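You operate a simulated robot arm through the tools that you are given. There is no shell and no other tool.

You are at the controls of a simulated robot arm. One attempt, no reset.

JOB
Put things in order on the right end of the blue trolley. At the end: the teal pad is on the red carton (marked "BRAKE SHOES"); the yellow round brush stands where the teal pad stood; the teal soap brush stands where the yellow round brush stood; the red key is on the yellow tin (marked "BULBS"); whatever was shut is shut again. Leave all else as you found it, and nothing knocked over.
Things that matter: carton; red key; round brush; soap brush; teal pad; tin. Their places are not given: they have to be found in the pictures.

The check looks at the end state, three seconds after you hand in, the way a careful person would. Anything else that was tipped, shoved, dropped, spilled or broken makes it a failure.

ROBOT AND FRAMES
A 7-joint arm with a two-finger parallel gripper, fixed in place. Base frame: the origin is at the foot of the arm, x ahead of it, y to its left, z up; the work surface is at about z = 0.78. Units: m, rad, N and s.
With the tool pointing down near the work surface it reaches from about 0.1 to 0.66 m from the base axis. Its first joint turns from -1.152 to 1.152 rad. Payload 1.57 kg.
The tool frame sits at the grasp point between the pads (the TCP): z along the fingers, y along the line on which they close. The tips reach 0.03 m beyond it. Largest opening 0.08 m; finger width 0.017, thickness 0.012; the body of the gripper, 0.04 by 0.082 m, starts 0.08 m behind the TCP.
Orientation is that of the tool frame in the base frame, as a unit quaternion [x, y, z, w]. With the fingers straight down and closing along the base's y, the tool's x points along the base's -x, its y along +y and its z along -z.

CONTROLS
- The arm moves only by the tool apply_moves. Its argument "plan" is a list that holds one entry, the list of rows, each a list of 7 numbers: the shift along the tool's x, y, z in m, then the turn, a rotation vector about the tool's x, y, z in rad, then the closure, from 0 (fully open) to 1 (shut). In form: [[[dx, dy, dz, wx, wy, wz, grip], ...]]. A call has 1 to 20 rows; each row is the pose to reach, as a shift and turn from the pose commanded when the call began, along the tool's axes at that moment. Rows are played at 5 a second. More than 0.05 m and 0.15 rad between two rows, or a gripper value outside its range, and nothing of the call is played. Where a pose cannot be reached the arm comes as near as it can. A force on the tool above 40 N (or 10 N above the force at the start of the call, whichever is more), or a blocked arm, ends the call early, and 0.2 s more pass. Each finger travels about 0.072 m/s and halts on what it meets, pressing with about 22 N; the grip force reading is that of the motor and also rises with nothing between the fingers. The clock runs only during rows and for 0.2 s after the last one: add rows that repeat a pose to give the fingers time. The reply holds the time, the measured pose of the TCP, the force on the tool along the base axes, the opening and the grip force, in the units named above and with some noise, with the torque about the TCP (base axes, N m) and any sound that the robot's microphone picked up, and new pictures: "pictures" is both (left out), scene, wrist or none.
- Cameras (640 x 400 px; columns grow to the right, rows downward): "scene" is fixed at [0.0549, 0.4237, 1.4504]; the picture's right is [-0.79, -0.61, 0.00], its down [-0.29, 0.38, -0.88] and it looks along [0.53, -0.69, -0.48] (base axes); focal length 375 px, centre (320, 200). "wrist" rides on the gripper at [0.072, -0.007, -0.122] in the tool frame; the picture's right is [0.09, 1.00, 0.00], its down [-0.84, 0.08, -0.54] and it looks along [-0.54, 0.05, 0.84] (tool axes); focal length 238 px, centre (320, 200).
- probe_pixels(camera, pixels): for up to 12 pixels [column, row] of the newest picture of that camera ("zoom" is the newest enlarged one), the place [x, y, z] in the base frame of the surface seen there, good to about 0.002 m, but the place of the scene camera against the robot may be out by one fixed shift of up to 0.025 m in any direction. It takes no simulated time.
- zoom(camera, box): a new picture of the part [left, top, right, bottom] of that camera's present view, enlarged. It takes no simulated time.
- sign_off(): hands the job in; it is judged then, once.

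Leave the gripper open and the arm clear of the work at the hand-in unless told otherwise.

The tools are called after "Emit:" as a command line: name --argument value ..., lists and objects as JSON in quotes. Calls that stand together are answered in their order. apply_moves: Moves the arm, as the interface text tells. Its arguments: {"type":"object","properties":{"plan":{"type":"array"},"pictures":{"type":"string","enum":["both","scene","wrist","none"]}},"required":["plan"]} The other tools are called the same way: probe_pixels (camera, pixels) gives the place of the surface under pixels of a picture; zoom (camera, box) takes an enlarged picture of a part of a camera's view; sign_off () hands the job in.

At the start:

```text
time: 0.0
eef_pos: [0.3898, -0.0976, 1.1172]
tcp_rot: [0.0, 1.0, 0.0, 0.0]
force: [-0.2, 0.0, 0.1]
torque: [0.0, 0.0, -0.04]
finger_gap: 0.0801
finger_force: 0.1
```

scene: 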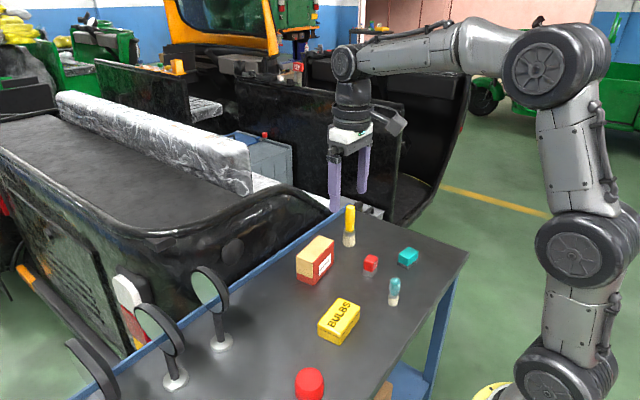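
wrist: 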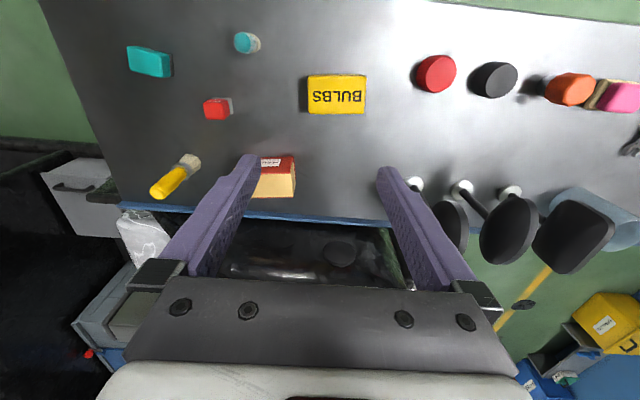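

I see the trolley top with the yellow round brush (about 349,225 in the scene), red carton (315,260), red object (370,263), teal pad (408,256), teal soap brush (394,291) and yellow tin BULBS (340,320). I'll zoom in on both cameras for details before moving.

Emit:
zoom --camera "scene" --box '[280, 190, 480, 350]'

Emit:
zoom --camera "wrist" --box '[100, 10, 400, 220]'

```text
2.50 times, centred on (380, 270) of scene
```

zoom: 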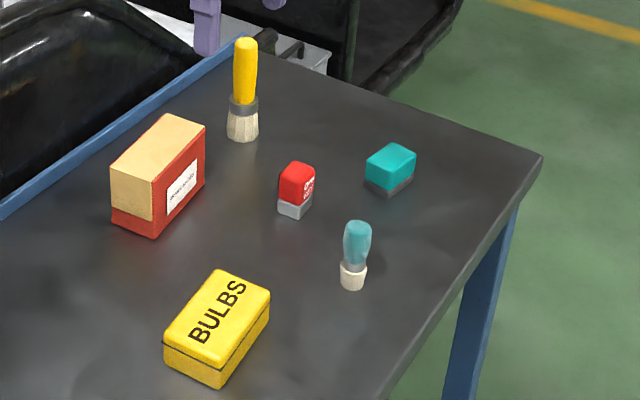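

```text
1.90 times, centred on (250, 115) of wrist
```

zoom: 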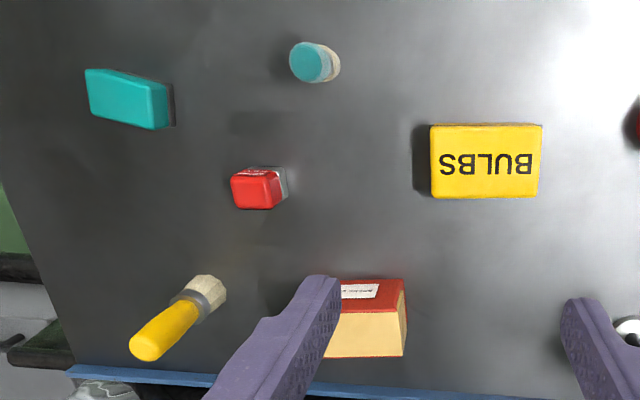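

Next, a closer look at the small red block, the carton, and the tin to see whether the red key is any of these or hidden.

Emit:
zoom --camera "scene" --box '[350, 240, 430, 290]'

Emit:
zoom --camera "scene" --box '[285, 225, 349, 290]'

Emit:
zoom --camera "scene" --box '[300, 280, 380, 350]'

Emit:
zoom --camera "wrist" --box '[190, 80, 250, 130]'

Emit:
zoom --camera "wrist" --box '[400, 40, 640, 190]'

Emit:
zoom --camera "scene" --box '[40, 250, 340, 400]'

```text
8.00 times, centred on (390, 265) of scene
```

zoom: 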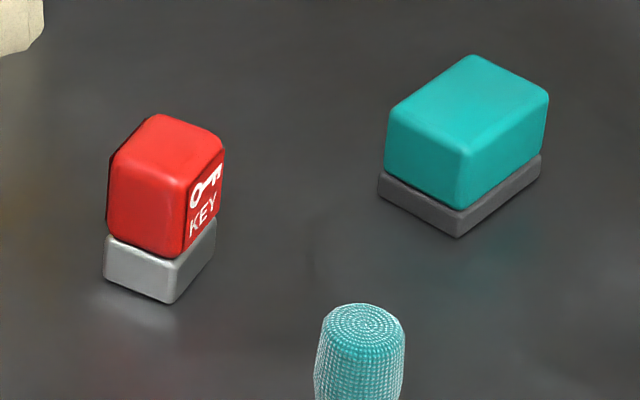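

```text
6.15 times, centred on (317, 258) of scene
```

zoom: 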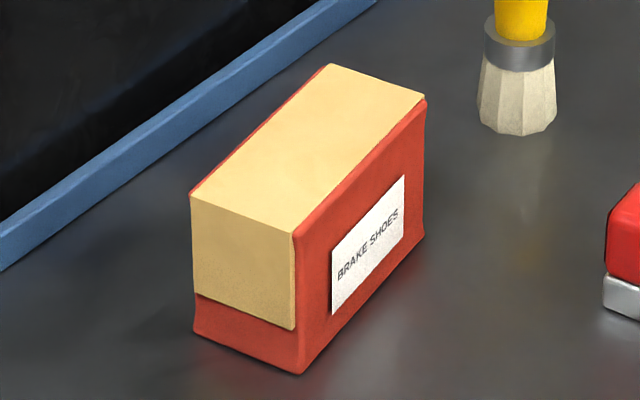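

```text
5.71 times, centred on (340, 315) of scene
```

zoom: 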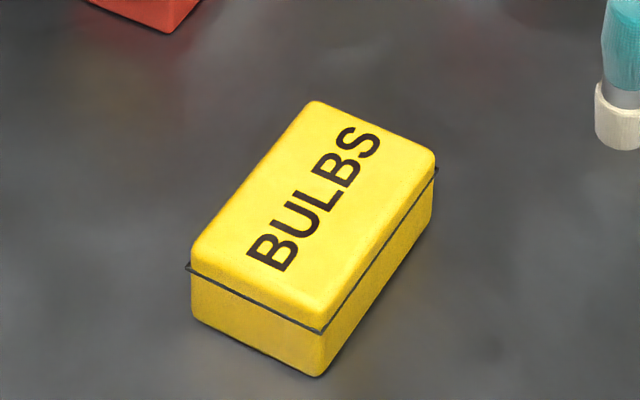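

```text
8.00 times, centred on (220, 105) of wrist
```

zoom: 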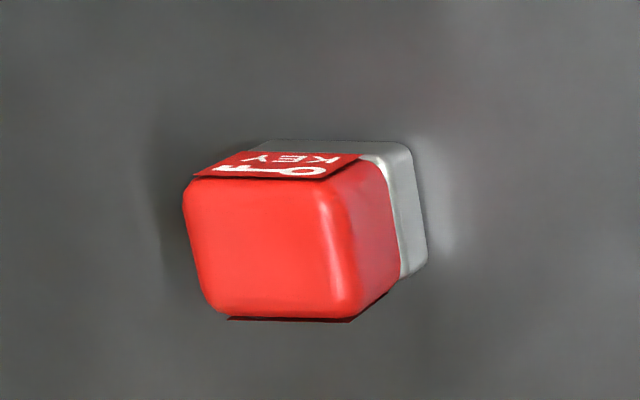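

```text
2.67 times, centred on (520, 115) of wrist
```

zoom: 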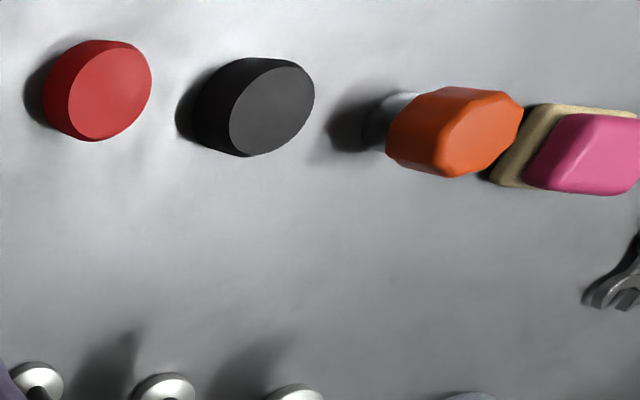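

```text
2.13 times, centred on (190, 325) of scene
```

zoom: 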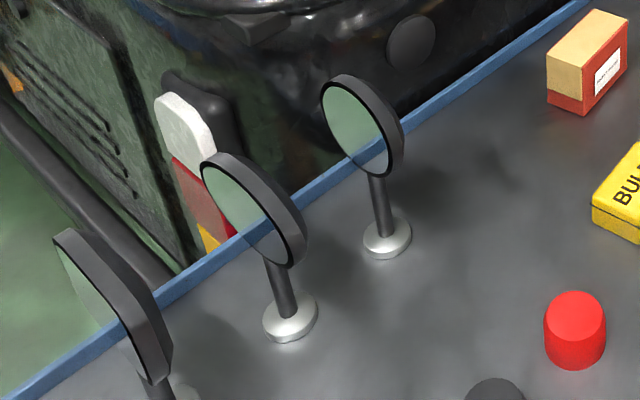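

The small red block is marked "KEY" with a key symbol, so that's the red key. Now I'll probe the objects with the wrist camera (unshifted) and the scene camera to compare.

Emit:
probe_pixels --camera "wrist" --pixels '[[150, 62], [178, 66], [215, 110], [228, 103], [242, 42], [255, 43], [172, 184], [192, 162], [337, 95], [275, 164], [272, 187], [80, 100]]'

Emit:
probe_pixels --camera "scene" --pixels '[[408, 250], [370, 256], [370, 263], [394, 280], [393, 300], [350, 208], [349, 242], [342, 310], [317, 250], [322, 265], [436, 270], [310, 372]]'

```text
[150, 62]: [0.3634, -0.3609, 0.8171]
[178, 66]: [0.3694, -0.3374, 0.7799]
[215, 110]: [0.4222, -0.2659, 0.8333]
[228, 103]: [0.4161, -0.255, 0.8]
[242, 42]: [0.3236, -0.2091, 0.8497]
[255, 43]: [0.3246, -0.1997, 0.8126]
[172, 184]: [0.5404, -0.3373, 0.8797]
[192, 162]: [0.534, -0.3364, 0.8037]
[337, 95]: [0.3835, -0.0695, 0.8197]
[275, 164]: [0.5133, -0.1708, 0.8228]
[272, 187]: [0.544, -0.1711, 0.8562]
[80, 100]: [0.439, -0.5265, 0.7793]
```

```text
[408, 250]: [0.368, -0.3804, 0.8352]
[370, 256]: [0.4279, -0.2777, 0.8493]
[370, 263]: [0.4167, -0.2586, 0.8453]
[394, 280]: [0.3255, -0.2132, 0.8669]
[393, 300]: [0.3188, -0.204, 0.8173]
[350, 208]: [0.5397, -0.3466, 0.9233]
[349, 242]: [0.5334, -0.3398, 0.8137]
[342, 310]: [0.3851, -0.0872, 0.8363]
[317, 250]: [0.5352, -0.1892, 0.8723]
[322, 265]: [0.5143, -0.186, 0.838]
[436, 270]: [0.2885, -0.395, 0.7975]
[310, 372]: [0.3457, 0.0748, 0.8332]
```

The wrist-camera readings put the table at z≈0.78, and the scene camera reads about 0.017 too high. I'll zoom the wrist view on the teal pad (150,62) to get its edges and yaw.

Emit:
zoom --camera "wrist" --box '[110, 30, 190, 80]'

```text
8.00 times, centred on (150, 55) of wrist
```

zoom: 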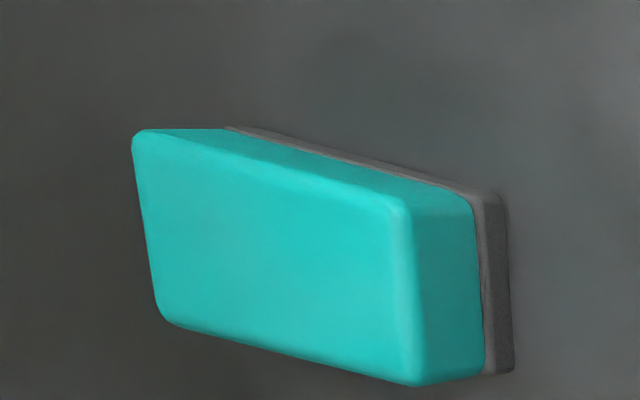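

Emit:
probe_pixels --camera "zoom" --pixels '[[150, 145], [390, 220], [410, 370], [175, 310], [270, 250], [490, 230], [500, 360], [330, 168], [440, 300], [250, 150], [505, 380], [600, 300]]'

```text
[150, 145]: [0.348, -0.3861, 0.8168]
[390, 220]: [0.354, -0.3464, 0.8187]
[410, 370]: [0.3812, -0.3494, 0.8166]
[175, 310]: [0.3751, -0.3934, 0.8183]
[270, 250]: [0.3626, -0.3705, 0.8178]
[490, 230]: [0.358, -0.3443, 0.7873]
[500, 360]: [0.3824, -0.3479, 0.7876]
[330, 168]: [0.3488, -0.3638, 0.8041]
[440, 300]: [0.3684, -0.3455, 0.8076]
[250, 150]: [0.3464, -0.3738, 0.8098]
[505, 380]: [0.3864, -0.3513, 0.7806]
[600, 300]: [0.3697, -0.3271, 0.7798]
```

The pad's centre is near (0.365, -0.369) with top z≈0.818. Its long side is about 0.05 m, lying ~8.5° off base y. I'm moving high above the pad, fingers open, to look from close up.

Emit:
apply_moves --plan '[[[0.003, -0.034, 0.015, 0, 0, 0.02, 0], [0.006, -0.068, 0.03, 0, 0, 0.04, 0], [0.009, -0.102, 0.05, 0, 0, 0.06, 0], [0.012, -0.136, 0.07, 0, 0, 0.08, 0], [0.015, -0.17, 0.09, 0, 0, 0.1, 0], [0.018, -0.204, 0.11, 0, 0, 0.12, 0], [0.021, -0.238, 0.14, 0, 0, 0.14, 0], [0.025, -0.271, 0.167, 0, 0, 0.148, 0], [0.025, -0.271, 0.167, 0, 0, 0.148, 0]]]' --pictures "both"

```text
time: 2.0
eef_pos: [0.369, -0.3664, 0.951]
tcp_rot: [0.074, 0.997, 0.0, 0.001]
force: [0.2, 0.6, 0.2]
torque: [0.02, 0.01, 0.0]
finger_gap: 0.0798
finger_force: 0.1
```

scene: 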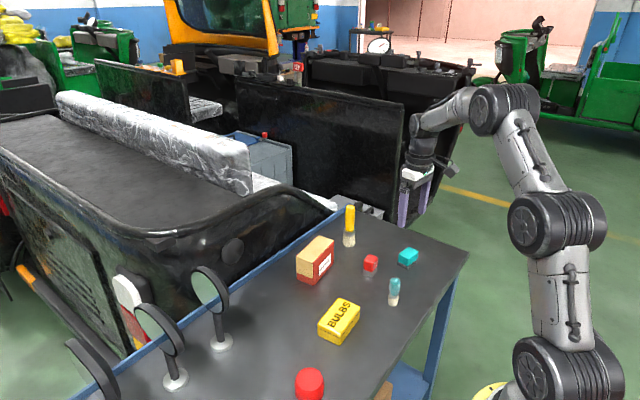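
wrist: 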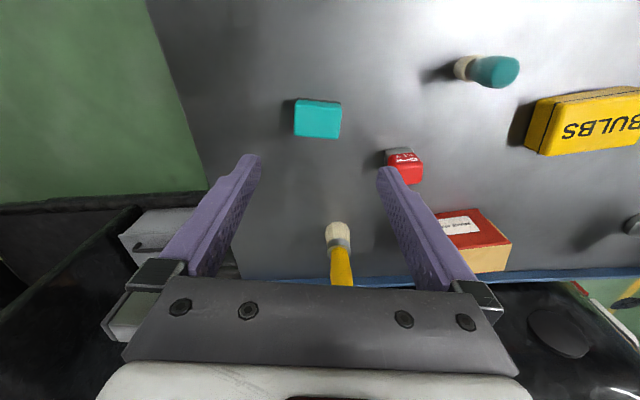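

The pad is now at (318,118), between the fingers and looking square to them. I'll zoom on it and probe the edges.

Emit:
zoom --camera "wrist" --box '[280, 90, 360, 140]'

```text
8.00 times, centred on (320, 115) of wrist
```

zoom: 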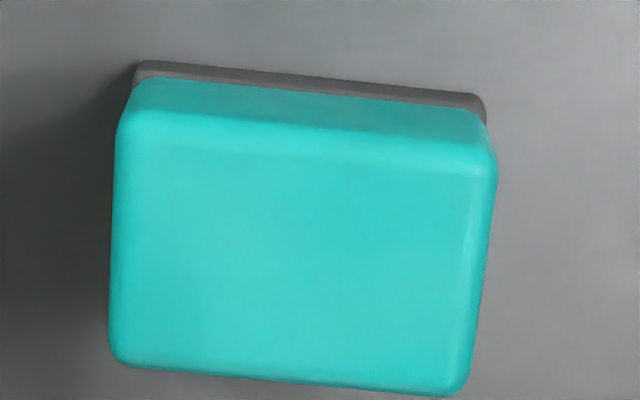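

Emit:
probe_pixels --camera "zoom" --pixels '[[135, 130], [480, 165], [450, 380], [125, 350], [300, 250], [122, 250], [488, 250], [150, 68], [475, 100], [300, 145], [290, 372], [560, 250]]'

Emit:
probe_pixels --camera "wrist" --pixels '[[338, 228], [340, 242], [342, 265], [342, 280], [328, 235], [350, 235], [460, 225], [488, 235], [510, 244], [490, 258], [475, 212], [440, 215]]'

```text
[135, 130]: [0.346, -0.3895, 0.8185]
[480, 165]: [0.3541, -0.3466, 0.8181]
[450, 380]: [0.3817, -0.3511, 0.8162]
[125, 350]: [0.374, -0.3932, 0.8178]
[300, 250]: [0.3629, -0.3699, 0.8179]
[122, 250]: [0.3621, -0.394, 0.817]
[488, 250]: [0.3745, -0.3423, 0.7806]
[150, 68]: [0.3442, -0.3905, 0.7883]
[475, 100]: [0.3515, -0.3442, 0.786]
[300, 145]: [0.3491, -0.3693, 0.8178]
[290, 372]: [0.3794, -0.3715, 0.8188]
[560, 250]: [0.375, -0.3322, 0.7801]
```

```text
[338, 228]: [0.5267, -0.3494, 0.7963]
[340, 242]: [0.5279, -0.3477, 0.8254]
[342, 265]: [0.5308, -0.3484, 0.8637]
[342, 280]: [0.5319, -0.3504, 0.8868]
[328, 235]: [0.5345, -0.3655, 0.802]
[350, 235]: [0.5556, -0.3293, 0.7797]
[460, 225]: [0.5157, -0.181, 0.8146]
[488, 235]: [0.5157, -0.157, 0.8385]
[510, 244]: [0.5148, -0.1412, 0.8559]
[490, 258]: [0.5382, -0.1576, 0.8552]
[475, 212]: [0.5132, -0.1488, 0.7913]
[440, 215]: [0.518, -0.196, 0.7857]
```

Pad centre refines to about (0.364, -0.370), yaw about 9.5°. The measured TCP differs by a few mm from what I commanded, so I'll do a null move to check settling and noise.

Emit:
apply_moves --plan '[[[0, 0, 0, 0, 0, 0, 0], [0, 0, 0, 0, 0, 0, 0]]]' --pictures "none"

Emit:
probe_pixels --camera "wrist" --pixels '[[318, 118], [298, 105], [338, 132]]'

```text
time: 2.6
eef_pos: [0.3697, -0.3666, 0.951]
tcp_rot: [0.074, 0.997, 0.0, 0.0]
force: [-0.4, 0.5, 0.0]
torque: [0.0, -0.01, 0.02]
finger_gap: 0.0798
finger_force: 0.0
```

```text
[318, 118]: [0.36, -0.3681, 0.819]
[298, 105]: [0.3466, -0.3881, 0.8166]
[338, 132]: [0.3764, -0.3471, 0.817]
```

The offset is steady, so I'll steer by the measured pose. Next I centre on the pad and descend to z≈0.815 with fingers open, then check before closing.

Emit:
apply_moves --plan '[[[0.0051, -0.0042, 0.02, 0, 0, 0.015, 0], [0.0051, -0.0042, 0.05, 0, 0, 0.015, 0], [0.0051, -0.0042, 0.08, 0, 0, 0.015, 0], [0.0051, -0.0042, 0.11, 0, 0, 0.015, 0], [0.0051, -0.0042, 0.126, 0, 0, 0.015, 0], [0.0051, -0.0042, 0.136, 0, 0, 0.015, 0], [0.0051, -0.0042, 0.136, 0, 0, 0.015, 0]]]' --pictures "both"

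```text
time: 4.2
eef_pos: [0.3607, -0.3718, 0.8134]
tcp_rot: [0.081, 0.997, 0.0, 0.0]
force: [-0.7, -1.1, -0.2]
torque: [-0.01, 0.01, -0.01]
finger_gap: 0.0801
finger_force: 0.0
```

scene: 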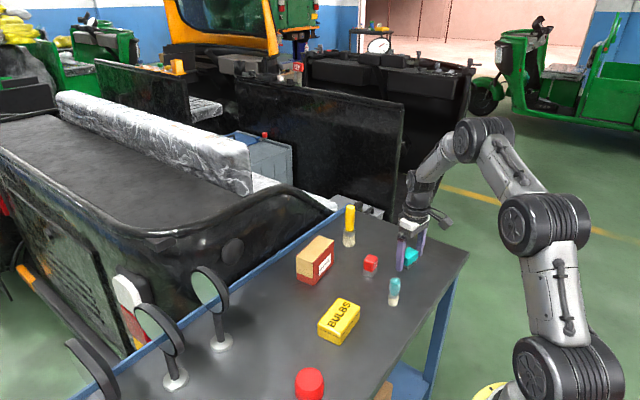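
wrist: 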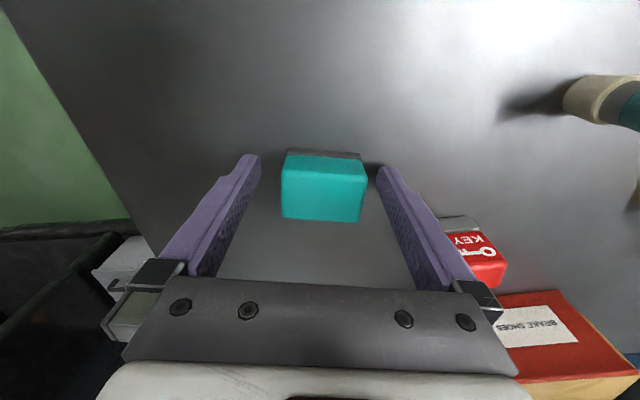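

The pad is between the fingers, about 3 mm ahead of TCP centre. I'll nudge slightly to centre and close.

Emit:
apply_moves --plan '[[[-0.003, 0.002, 0, 0, 0, 0, 0], [-0.003, 0.002, 0, 0, 0, 0, 0], [-0.003, 0.002, 0, 0, 0, 0, 0.5], [-0.003, 0.002, 0, 0, 0, 0, 1], [-0.003, 0.002, 0, 0, 0, 0, 1], [-0.003, 0.002, 0, 0, 0, 0, 1], [-0.003, 0.002, 0, 0, 0, 0, 1]]]' --pictures "both"

```text
time: 5.8
eef_pos: [0.3652, -0.3696, 0.8136]
tcp_rot: [0.081, 0.997, 0.0, 0.0]
force: [-0.6, -0.7, -0.3]
torque: [-0.01, -0.01, -0.01]
finger_gap: 0.0496
finger_force: 22.4
```

scene: 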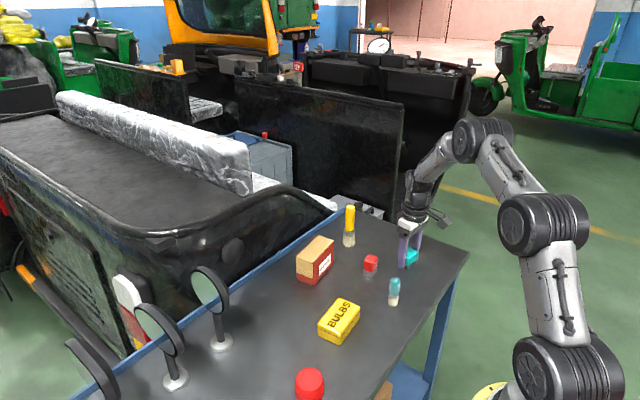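
wrist: 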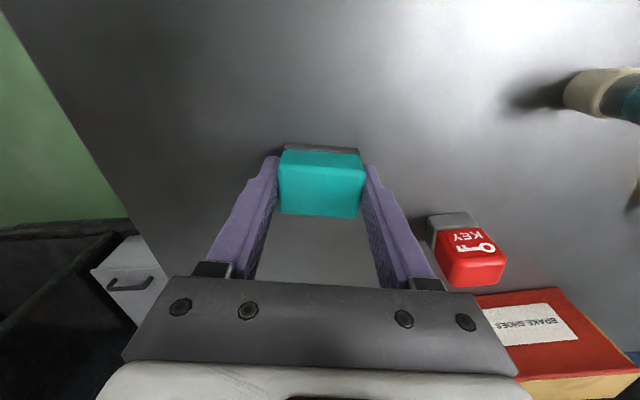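

Gripped with a gap of 0.0496 m. I'm lifting straight up 0.13 m and checking that the whole pad (teal plus grey base) comes along.

Emit:
apply_moves --plan '[[[0, 0, -0.015, 0, 0, 0, 1], [0, 0, -0.04, 0, 0, 0, 1], [0, 0, -0.07, 0, 0, 0, 1], [0, 0, -0.1, 0, 0, 0, 1], [0, 0, -0.13, 0, 0, 0, 1], [0, 0, -0.13, 0, 0, 0, 1]]]' --pictures "both"

```text
time: 7.2
eef_pos: [0.3613, -0.3717, 0.943]
tcp_rot: [0.081, 0.997, 0.0, 0.0]
force: [-0.6, 0.1, -0.8]
torque: [0.0, 0.01, 0.0]
finger_gap: 0.0497
finger_force: 22.0
```

scene: 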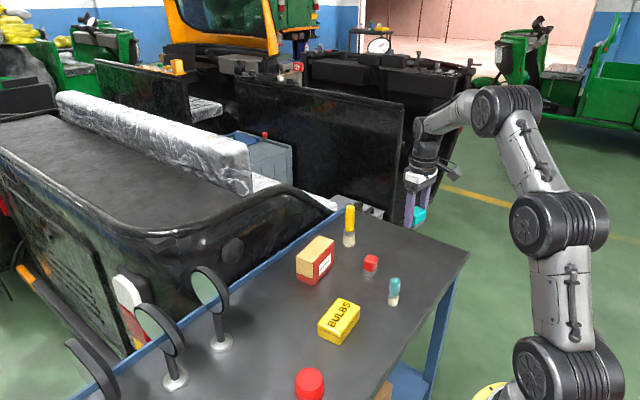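
wrist: 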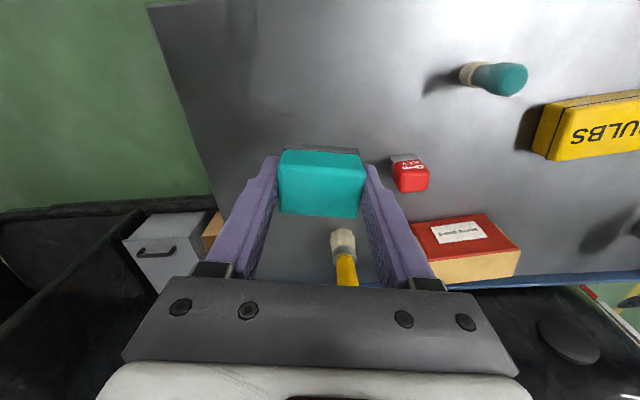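

Pad is up, whole. Now I'll measure the carton, fully visible in the wrist view at (413–520, 213–285).

Emit:
zoom --camera "wrist" --box '[400, 200, 540, 290]'

```text
4.44 times, centred on (470, 245) of wrist
```

zoom: 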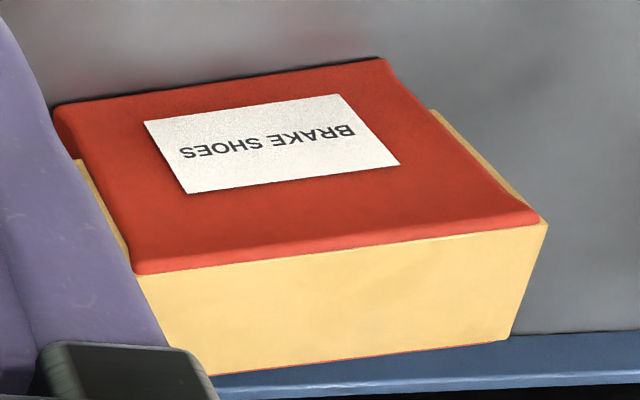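

Emit:
probe_pixels --camera "zoom" --pixels '[[145, 285], [540, 230], [505, 335], [225, 368], [340, 310], [320, 265], [380, 62], [62, 110], [345, 350], [530, 218], [138, 265], [600, 365]]'

Emit:
zoom --camera "scene" --box '[285, 225, 349, 290]'

```text
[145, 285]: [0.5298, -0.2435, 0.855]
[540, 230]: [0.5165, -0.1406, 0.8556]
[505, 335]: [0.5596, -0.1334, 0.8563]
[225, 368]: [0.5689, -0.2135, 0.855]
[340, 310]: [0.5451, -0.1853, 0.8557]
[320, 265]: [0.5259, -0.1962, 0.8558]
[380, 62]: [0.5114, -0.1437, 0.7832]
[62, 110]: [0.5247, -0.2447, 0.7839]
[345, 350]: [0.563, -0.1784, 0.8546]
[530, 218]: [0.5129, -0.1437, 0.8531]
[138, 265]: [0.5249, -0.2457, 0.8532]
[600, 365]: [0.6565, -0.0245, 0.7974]
```

```text
6.15 times, centred on (317, 258) of scene
```

zoom: 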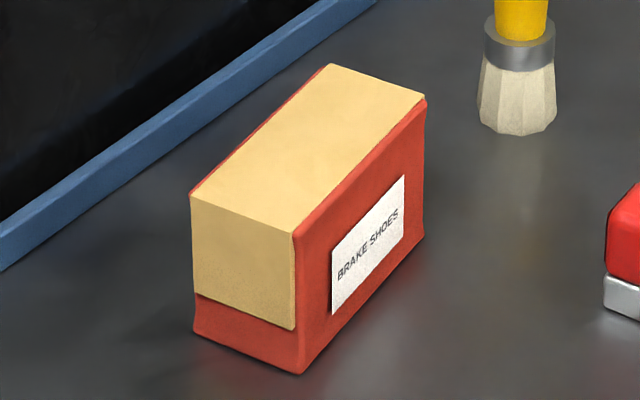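

Emit:
probe_pixels --camera "zoom" --pixels '[[333, 70], [418, 98], [293, 226], [196, 194], [310, 145], [265, 125], [365, 160], [520, 60], [520, 110], [290, 355], [415, 230], [245, 210]]'

```text
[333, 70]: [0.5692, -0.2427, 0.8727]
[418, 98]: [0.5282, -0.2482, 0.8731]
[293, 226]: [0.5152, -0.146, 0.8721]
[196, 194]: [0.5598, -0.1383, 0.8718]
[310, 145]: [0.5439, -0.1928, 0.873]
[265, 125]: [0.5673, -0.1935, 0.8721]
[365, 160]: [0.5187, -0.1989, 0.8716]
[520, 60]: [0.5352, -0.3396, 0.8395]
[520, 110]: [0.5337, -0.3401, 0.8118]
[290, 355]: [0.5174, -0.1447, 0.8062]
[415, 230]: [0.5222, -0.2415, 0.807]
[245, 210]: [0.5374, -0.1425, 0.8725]
```

Carton top centre is ≈(0.545, -0.189), z≈0.8555, about 0.104 × 0.044 m, with its long side tilted 7° the other way. I'll carry the pad high above the carton while turning it to line up.

Emit:
apply_moves --plan '[[[-0.019, 0.026, -0.015, 0, 0, -0.04, 1], [-0.038, 0.0525, -0.02, 0, 0, -0.08, 1], [-0.0568, 0.0788, -0.02, 0, 0, -0.12, 1], [-0.0757, 0.105, -0.02, 0, 0, -0.16, 1], [-0.0946, 0.1313, -0.02, 0, 0, -0.2, 1], [-0.1135, 0.1576, -0.02, 0, 0, -0.24, 1], [-0.1325, 0.1838, -0.02, 0, 0, -0.27, 1], [-0.1514, 0.2101, -0.02, 0, 0, -0.29, 1], [-0.1514, 0.2101, -0.02, 0, 0, -0.29, 1], [-0.1514, 0.2101, -0.02, 0, 0, -0.29, 1]]]' --pictures "both"

```text
time: 9.4
eef_pos: [0.5436, -0.1891, 0.9645]
tcp_rot: [-0.064, 0.998, 0.001, 0.0]
force: [-0.3, -0.8, -0.8]
torque: [-0.01, 0.01, 0.02]
finger_gap: 0.0495
finger_force: 22.0
```

scene: 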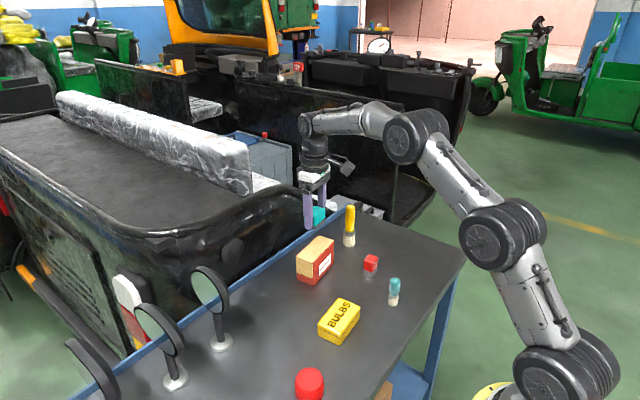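
wrist: 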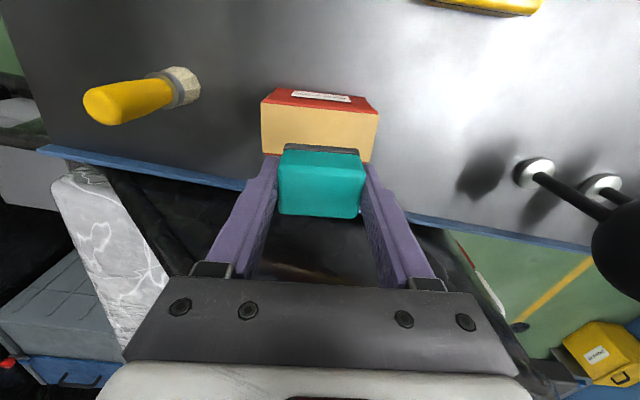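

Over the carton and aligned. A quick probe of its visible top corners confirms the target.

Emit:
probe_pixels --camera "wrist" --pixels '[[264, 106], [376, 115], [265, 150], [371, 158], [320, 125]]'

```text
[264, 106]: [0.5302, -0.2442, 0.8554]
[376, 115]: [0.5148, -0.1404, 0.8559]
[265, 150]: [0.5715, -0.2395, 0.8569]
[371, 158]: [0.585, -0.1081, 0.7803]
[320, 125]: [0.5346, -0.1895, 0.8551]
```

Target confirmed. I'm lowering slowly to just above contact (TCP z≈0.891).

Emit:
apply_moves --plan '[[[0, 0, 0.02, 0, 0, 0, 1], [0, 0, 0.04, 0, 0, 0, 1], [0, 0, 0.055, 0, 0, 0, 1], [0, 0, 0.065, 0, 0, 0, 1], [0, 0, 0.071, 0, 0, 0, 1], [0, 0, 0.071, 0, 0, 0, 1]]]' --pictures "both"

```text
time: 10.8
eef_pos: [0.5474, -0.1881, 0.8931]
tcp_rot: [-0.064, 0.998, 0.0, 0.0]
force: [0.7, -0.2, -1.0]
torque: [0.01, -0.01, -0.05]
finger_gap: 0.0496
finger_force: 21.7
```

scene: 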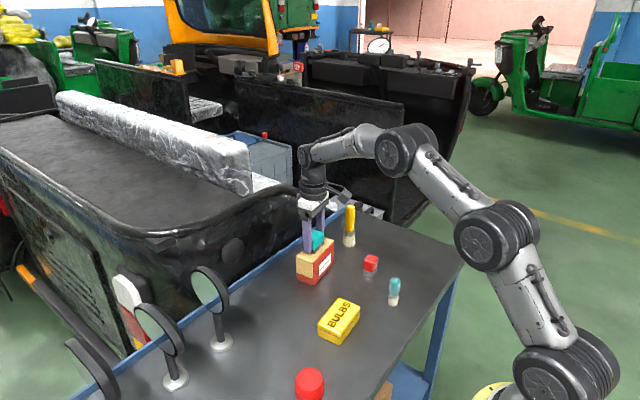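
wrist: 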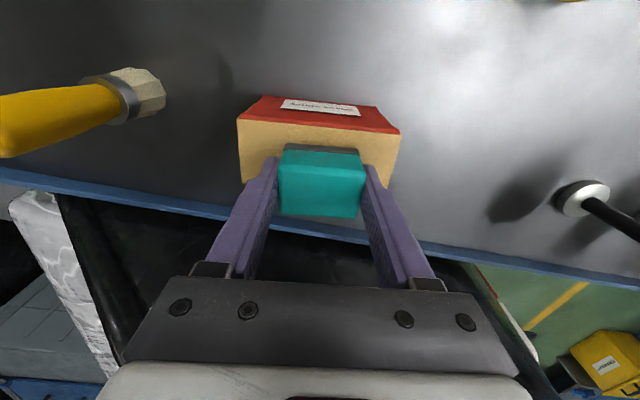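

Gap to the carton is ~3 mm. I'll shift 2 mm back toward the carton's centre and lower the rest gently, watching force.

Emit:
apply_moves --plan '[[[0.002, 0, 0, 0, 0, 0, 1], [0.002, 0, 0.001, 0, 0, 0, 1], [0.002, 0, 0.002, 0, 0, 0, 1], [0.002, 0, 0.003, 0, 0, 0, 1], [0.002, 0, 0.003, 0, 0, 0, 1]]]' --pictures "none"

```text
time: 12.0
eef_pos: [0.5456, -0.1884, 0.89]
tcp_rot: [-0.063, 0.998, -0.001, 0.0]
force: [0.3, -0.5, -0.3]
torque: [-0.03, 0.01, 0.0]
finger_gap: 0.0495
finger_force: 21.8
```

Emit:
apply_moves --plan '[[[0, 0, 0.0007, 0, 0, 0, 1], [0, 0, 0.0014, 0, 0, 0, 1], [0, 0, 0.0014, 0, 0, 0, 1]]]' --pictures "scene"

Emit:
zoom --camera "scene" --box '[280, 200, 370, 290]'

```text
time: 12.8
eef_pos: [0.545, -0.186, 0.8882]
tcp_rot: [-0.063, 0.998, 0.0, 0.001]
force: [0.1, 0.4, 0.3]
torque: [-0.01, 0.03, -0.03]
finger_gap: 0.0498
finger_force: 22.0
```

scene: 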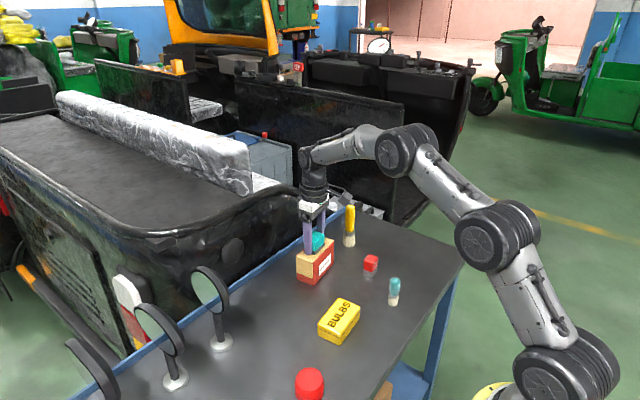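

```text
4.44 times, centred on (325, 245) of scene
```

zoom: 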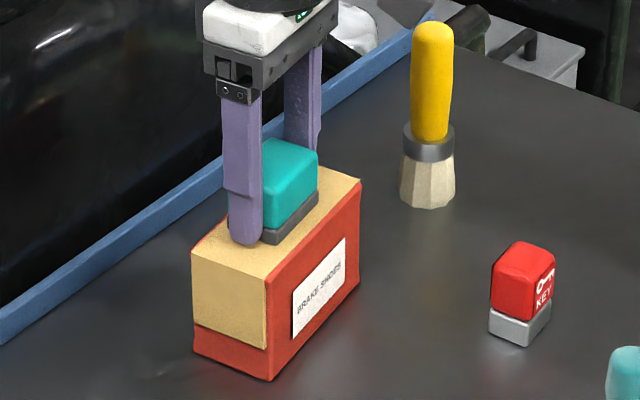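

The z force went from -1.0 to +0.3 N, so the pad rests on the carton. Releasing now.

Emit:
apply_moves --plan '[[[0, 0, 0, 0, 0, 0, 0.6], [0, 0, 0, 0, 0, 0, 0.2], [0, 0, 0, 0, 0, 0, 0.1], [0, 0, 0, 0, 0, 0, 0.1]]]' --pictures "both"

```text
time: 13.8
eef_pos: [0.5449, -0.1871, 0.8876]
tcp_rot: [-0.064, 0.998, -0.001, 0.0]
force: [0.6, -0.7, -0.7]
torque: [-0.03, 0.03, 0.01]
finger_gap: 0.0718
finger_force: 0.1
```

scene: 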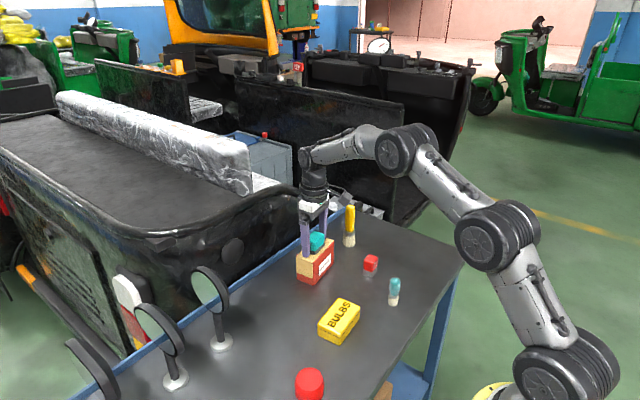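
wrist: 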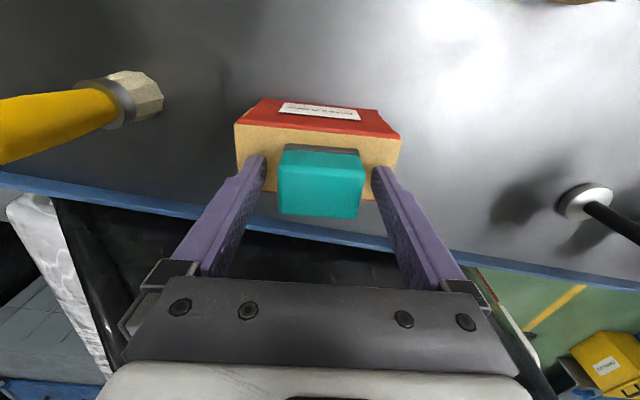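

The pad sits squarely on the carton. I'm lifting straight up 0.14 m.

Emit:
apply_moves --plan '[[[0, 0, -0.01, 0, 0, 0, 0.1], [0, 0, -0.03, 0, 0, 0, 0.1], [0, 0, -0.06, 0, 0, 0, 0], [0, 0, -0.1, 0, 0, 0, 0], [0, 0, -0.14, 0, 0, 0, 0], [0, 0, -0.14, 0, 0, 0, 0]]]' --pictures "both"

Emit:
zoom --camera "scene" --box '[280, 190, 400, 290]'

```text
time: 15.2
eef_pos: [0.5465, -0.1868, 1.0264]
tcp_rot: [-0.064, 0.998, 0.0, 0.001]
force: [0.4, -0.4, -0.4]
torque: [-0.01, -0.02, 0.02]
finger_gap: 0.0801
finger_force: 0.0
```

scene: 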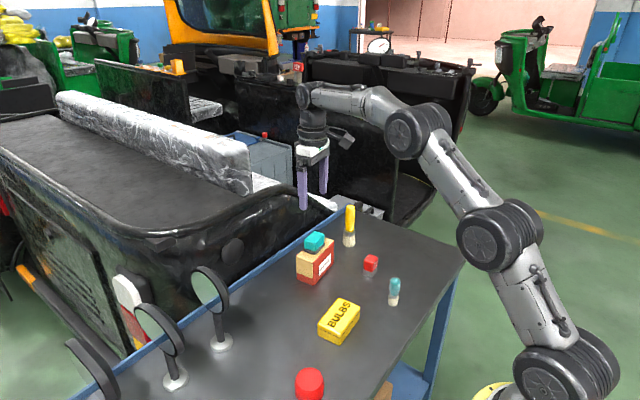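
wrist: 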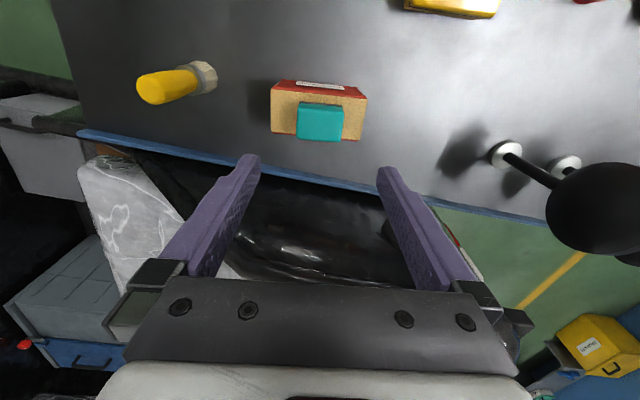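

```text
4.00 times, centred on (340, 240) of scene
```

zoom: 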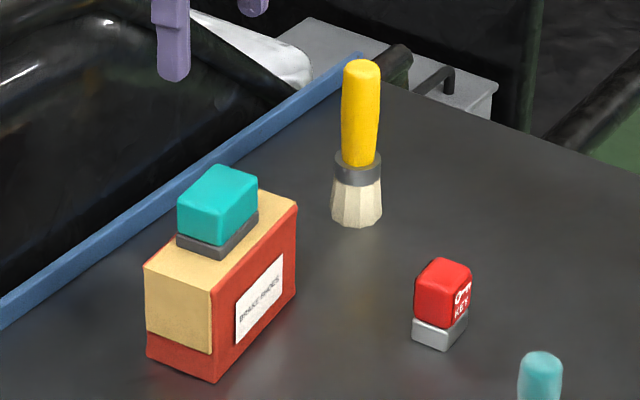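

Pad is properly placed. Now I'll locate the yellow brush, seen at (137–217, 62–104) in the wrist view.

Emit:
zoom --camera "wrist" --box '[120, 45, 240, 120]'

Emit:
probe_pixels --camera "scene" --pixels '[[350, 206], [350, 215], [350, 225], [346, 215], [354, 215], [349, 232], [349, 240], [344, 240], [353, 240]]'

```text
5.33 times, centred on (180, 82) of wrist
```

zoom: 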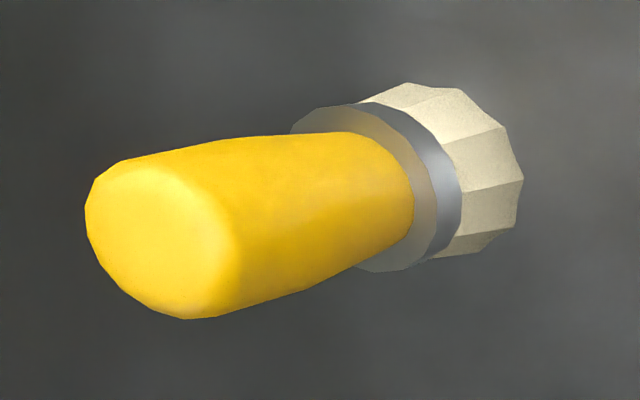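

```text
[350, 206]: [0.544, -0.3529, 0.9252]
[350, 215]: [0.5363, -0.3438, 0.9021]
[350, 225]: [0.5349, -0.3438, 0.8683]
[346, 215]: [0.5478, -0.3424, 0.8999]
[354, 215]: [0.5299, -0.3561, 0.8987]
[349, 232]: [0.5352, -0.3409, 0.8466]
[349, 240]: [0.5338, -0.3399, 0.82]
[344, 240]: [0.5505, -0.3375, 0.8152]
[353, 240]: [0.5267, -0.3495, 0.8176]
```

Emit:
probe_pixels --camera "zoom" --pixels '[[160, 240], [100, 200], [180, 180], [220, 250], [180, 305], [300, 210], [370, 190], [300, 145], [300, 280], [480, 160], [440, 190], [110, 270]]'

```text
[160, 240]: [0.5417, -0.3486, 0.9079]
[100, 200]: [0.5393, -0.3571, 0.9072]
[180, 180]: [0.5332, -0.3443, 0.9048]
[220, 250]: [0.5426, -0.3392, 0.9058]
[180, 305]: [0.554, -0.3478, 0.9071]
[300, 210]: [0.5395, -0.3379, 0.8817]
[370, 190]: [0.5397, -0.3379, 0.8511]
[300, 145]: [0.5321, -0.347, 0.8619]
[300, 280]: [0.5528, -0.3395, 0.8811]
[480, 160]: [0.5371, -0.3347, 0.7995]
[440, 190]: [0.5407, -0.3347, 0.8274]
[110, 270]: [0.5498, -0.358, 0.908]
```

Brush axis is ≈(0.544, -0.348), top z≈0.908, handle about 22 mm thick, ferrule below z≈0.835. I'll move above it with tips at about 0.96.

Emit:
apply_moves --plan '[[[0.004, -0.03, 0.006, 0, 0, 0, 0], [0.01, -0.065, 0.014, 0, 0, 0, 0], [0.015, -0.1, 0.02, 0, 0, 0, 0], [0.019, -0.13, 0.028, 0, 0, 0, 0], [0.0235, -0.1597, 0.036, 0, 0, 0, 0], [0.0235, -0.1597, 0.036, 0, 0, 0, 0], [0.0235, -0.1597, 0.036, 0, 0, 0, 0]]]' --pictures "both"

```text
time: 16.8
eef_pos: [0.5373, -0.3405, 0.9924]
tcp_rot: [-0.064, 0.998, 0.0, 0.001]
force: [0.2, -0.6, -0.2]
torque: [0.01, -0.01, 0.01]
finger_gap: 0.08
finger_force: 0.1
out of reach, approached as far as the arm can: row 5, 6, 7
```

scene: 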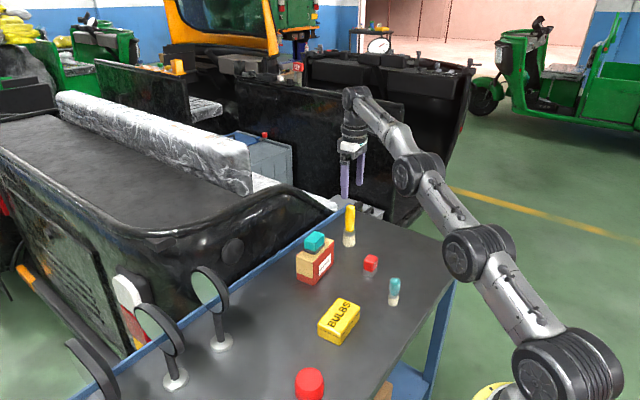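
wrist: 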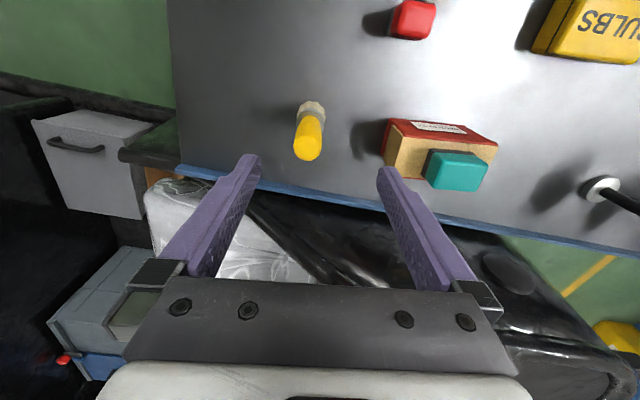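

At this height the target radius (0.646 m) is slightly out of reach, and the arm stopped ~10 mm short. The brush is well between the fingers' opening. I'll descend a bit and read the pose again.

Emit:
apply_moves --plan '[[[0, 0, 0.015, 0, 0, 0, 0], [0, 0, 0.03, 0, 0, 0, 0], [0, 0, 0.03, 0, 0, 0, 0]]]' --pictures "wrist"

```text
time: 17.6
eef_pos: [0.5352, -0.3402, 0.9616]
tcp_rot: [-0.064, 0.998, 0.0, 0.0]
force: [-0.1, -0.7, 0.7]
torque: [-0.01, -0.04, -0.02]
finger_gap: 0.0799
finger_force: 0.0
```

wrist: 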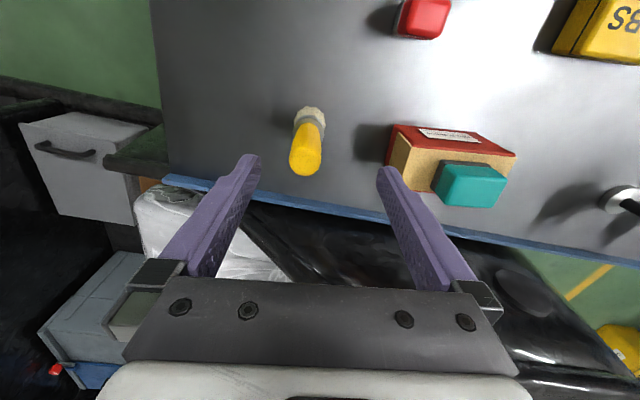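

Now I shift toward the brush axis (tool −7 mm x, −9 mm y) while descending to z≈0.93.

Emit:
apply_moves --plan '[[[-0.003, -0.009, 0.01, 0, 0, 0, 0], [-0.0074, -0.009, 0.02, 0, 0, 0, 0], [-0.0074, -0.009, 0.03, 0, 0, 0, 0], [-0.0074, -0.009, 0.03, 0, 0, 0, 0]]]' --pictures "wrist"

```text
time: 18.6
eef_pos: [0.5438, -0.3487, 0.9297]
tcp_rot: [-0.064, 0.998, 0.0, 0.0]
force: [0.6, 0.1, 0.5]
torque: [-0.02, -0.02, 0.01]
finger_gap: 0.0801
finger_force: 0.1
```

wrist: 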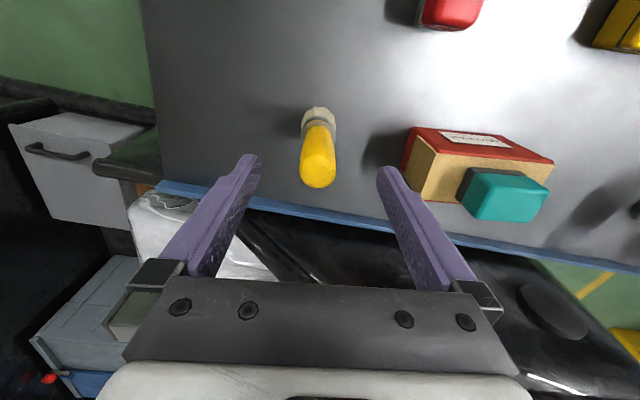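

TCP is on the brush axis. I'm descending to z≈0.87, then looking before closing.

Emit:
apply_moves --plan '[[[0, 0, 0.02, 0, 0, 0, 0], [0, 0, 0.04, 0, 0, 0, 0], [0, 0, 0.055, 0, 0, 0, 0], [0, 0, 0.06, 0, 0, 0, 0], [0, 0, 0.06, 0, 0, 0, 0]]]' --pictures "both"

Emit:
zoom --camera "scene" --box '[300, 180, 400, 260]'

```text
time: 19.8
eef_pos: [0.5465, -0.3503, 0.8696]
tcp_rot: [-0.064, 0.998, 0.0, 0.001]
force: [-0.1, 0.2, -0.4]
torque: [-0.02, 0.01, 0.03]
finger_gap: 0.0801
finger_force: 0.0
```

scene: 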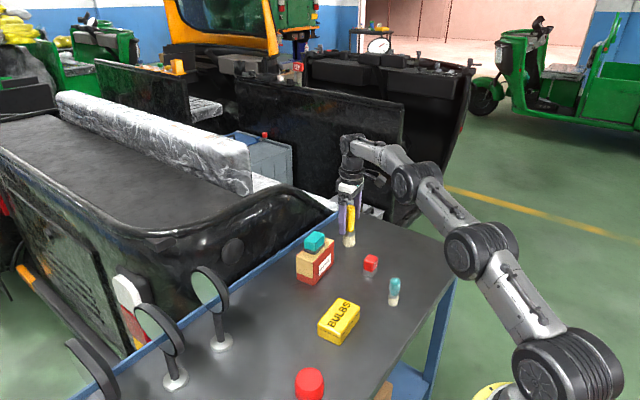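
wrist: 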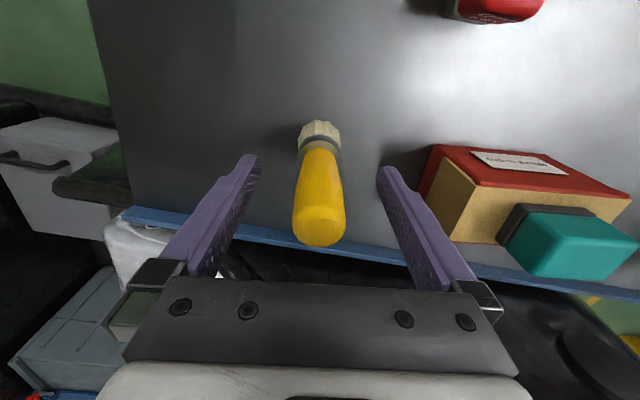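

```text
5.00 times, centred on (350, 220) of scene
```

zoom: 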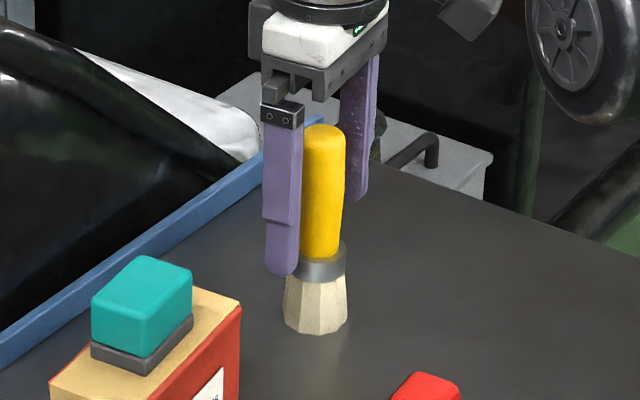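

The brush is between the fingers with ~2.5 mm offset. I'll correct and close on the handle.

Emit:
apply_moves --plan '[[[0.0025, 0.0024, 0, 0, 0, 0, 0], [0.0025, 0.0024, 0, 0, 0, 0, 0], [0.0025, 0.0024, 0, 0, 0, 0, 0.3], [0.0025, 0.0024, 0, 0, 0, 0, 0.5], [0.0025, 0.0024, 0, 0, 0, 0, 0.65], [0.0025, 0.0024, 0, 0, 0, 0, 1], [0.0025, 0.0024, 0, 0, 0, 0, 1], [0.0025, 0.0024, 0, 0, 0, 0, 1]]]' --pictures "both"

Emit:
zoom --camera "scene" --box '[300, 180, 400, 260]'

```text
time: 21.6
eef_pos: [0.5431, -0.3477, 0.8693]
tcp_rot: [-0.064, 0.998, 0.0, 0.0]
force: [0.6, 0.2, -0.3]
torque: [0.03, 0.02, 0.02]
finger_gap: 0.0269
finger_force: 22.6
```

scene: 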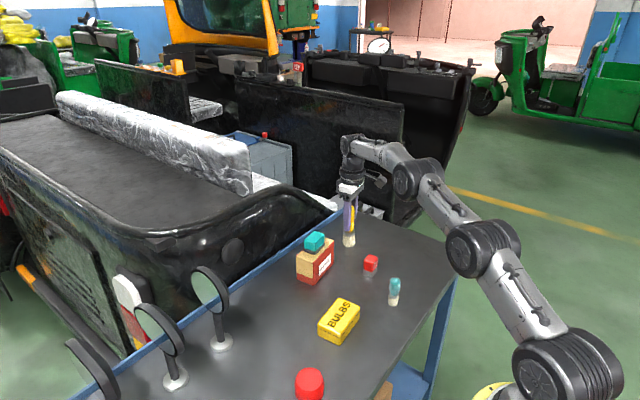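
wrist: 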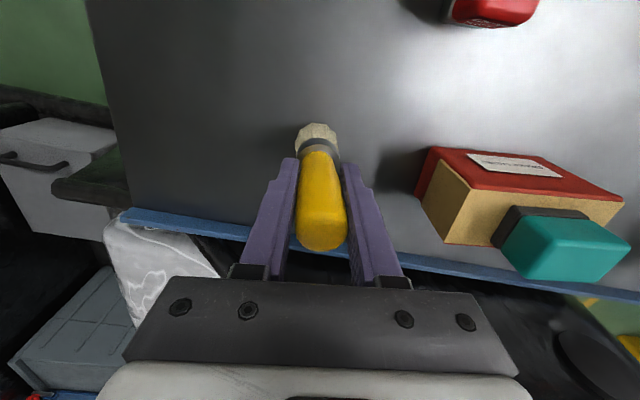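

```text
5.00 times, centred on (350, 220) of scene
```

zoom: 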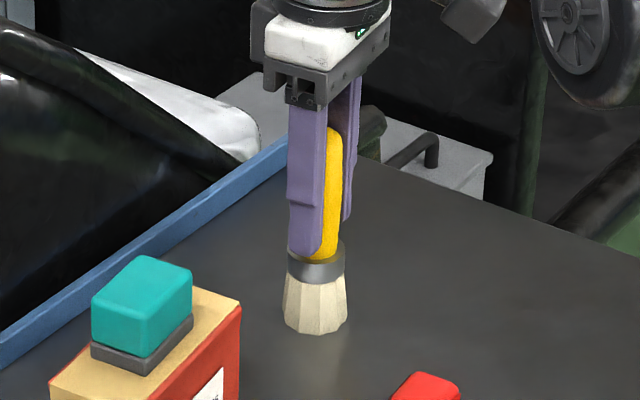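

Firm on the handle (gap 0.027). I'm lifting 0.055 m, then moving to above the pad's old place (0.364, -0.370).

Emit:
apply_moves --plan '[[[0, 0, -0.015, 0, 0, 0, 1], [0, 0, -0.035, 0, 0, 0, 1], [0.005, 0, -0.055, 0, 0, 0, 1], [0.035, 0, -0.055, 0, 0, 0, 1], [0.07, 0, -0.055, 0, 0, 0, 1], [0.105, 0, -0.055, 0, 0, 0, 1], [0.14, 0, -0.055, 0, 0, 0, 1], [0.165, 0.0005, -0.055, 0, 0, 0, 1], [0.1805, 0.0008, -0.055, 0, 0, 0, 1], [0.1805, 0.0008, -0.055, 0, 0, 0, 1], [0.1805, 0.0008, -0.055, 0, 0, 0, 1]]]' --pictures "both"

Emit:
zoom --camera "scene" --box '[340, 170, 480, 300]'

```text
time: 24.0
eef_pos: [0.3608, -0.3695, 0.9266]
tcp_rot: [-0.064, 0.998, -0.001, 0.0]
force: [0.1, -0.3, -1.3]
torque: [0.01, -0.02, 0.01]
finger_gap: 0.0266
finger_force: 21.9
```

scene: 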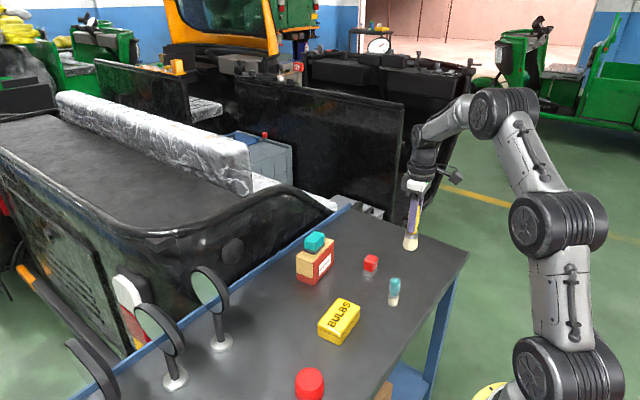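
wrist: 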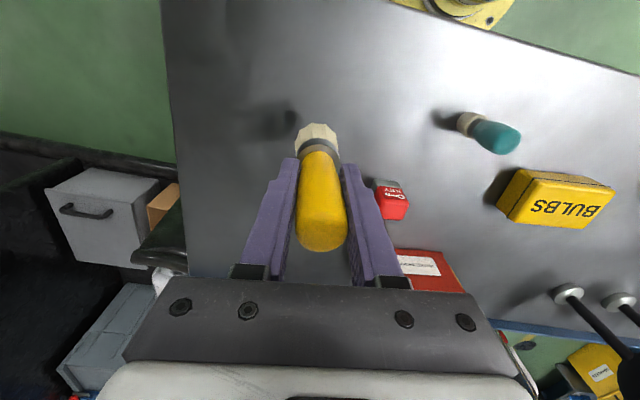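

```text
3.08 times, centred on (410, 235) of scene
```

zoom: 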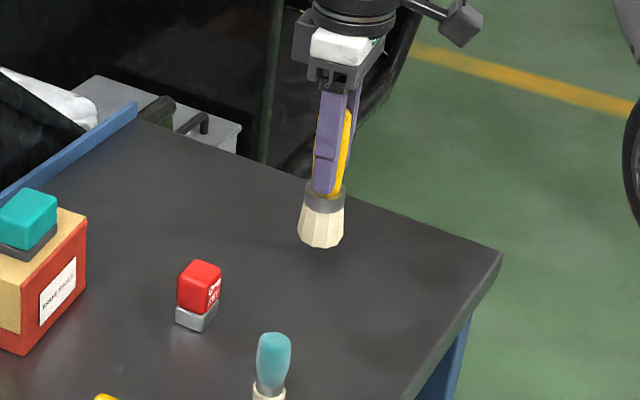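

The brush hangs upright, unchanged in grip. I'll shift +3 mm in x and lower to about 3 mm above contact.

Emit:
apply_moves --plan '[[[-0.003, 0, 0.015, 0, 0, 0, 1], [-0.003, 0, 0.03, 0, 0, 0, 1], [-0.003, 0, 0.045, 0, 0, 0, 1], [-0.003, 0, 0.053, 0, 0, 0, 1], [-0.003, 0, 0.053, 0, 0, 0, 1], [-0.003, 0, 0.053, 0, 0, 0, 1]]]' --pictures "none"

```text
time: 25.4
eef_pos: [0.3647, -0.3688, 0.8729]
tcp_rot: [-0.064, 0.998, 0.0, 0.0]
force: [-0.5, -0.5, -0.9]
torque: [-0.01, -0.01, 0.0]
finger_gap: 0.0269
finger_force: 21.4
```

Position (0.3647, -0.3688), 3–4 mm above contact. I'm lowering in 1 mm steps.

Emit:
apply_moves --plan '[[[0, -0.001, 0.001, 0, 0, 0, 1], [0, -0.001, 0.002, 0, 0, 0, 1], [0, -0.001, 0.003, 0, 0, 0, 1], [0, -0.001, 0.003, 0, 0, 0, 1]]]' --pictures "none"

```text
time: 26.4
eef_pos: [0.3662, -0.3693, 0.8702]
tcp_rot: [-0.064, 0.998, -0.001, 0.0]
force: [-0.3, 0.5, 1.2]
torque: [0.02, 0.03, -0.01]
finger_gap: 0.0271
finger_force: 22.1
```

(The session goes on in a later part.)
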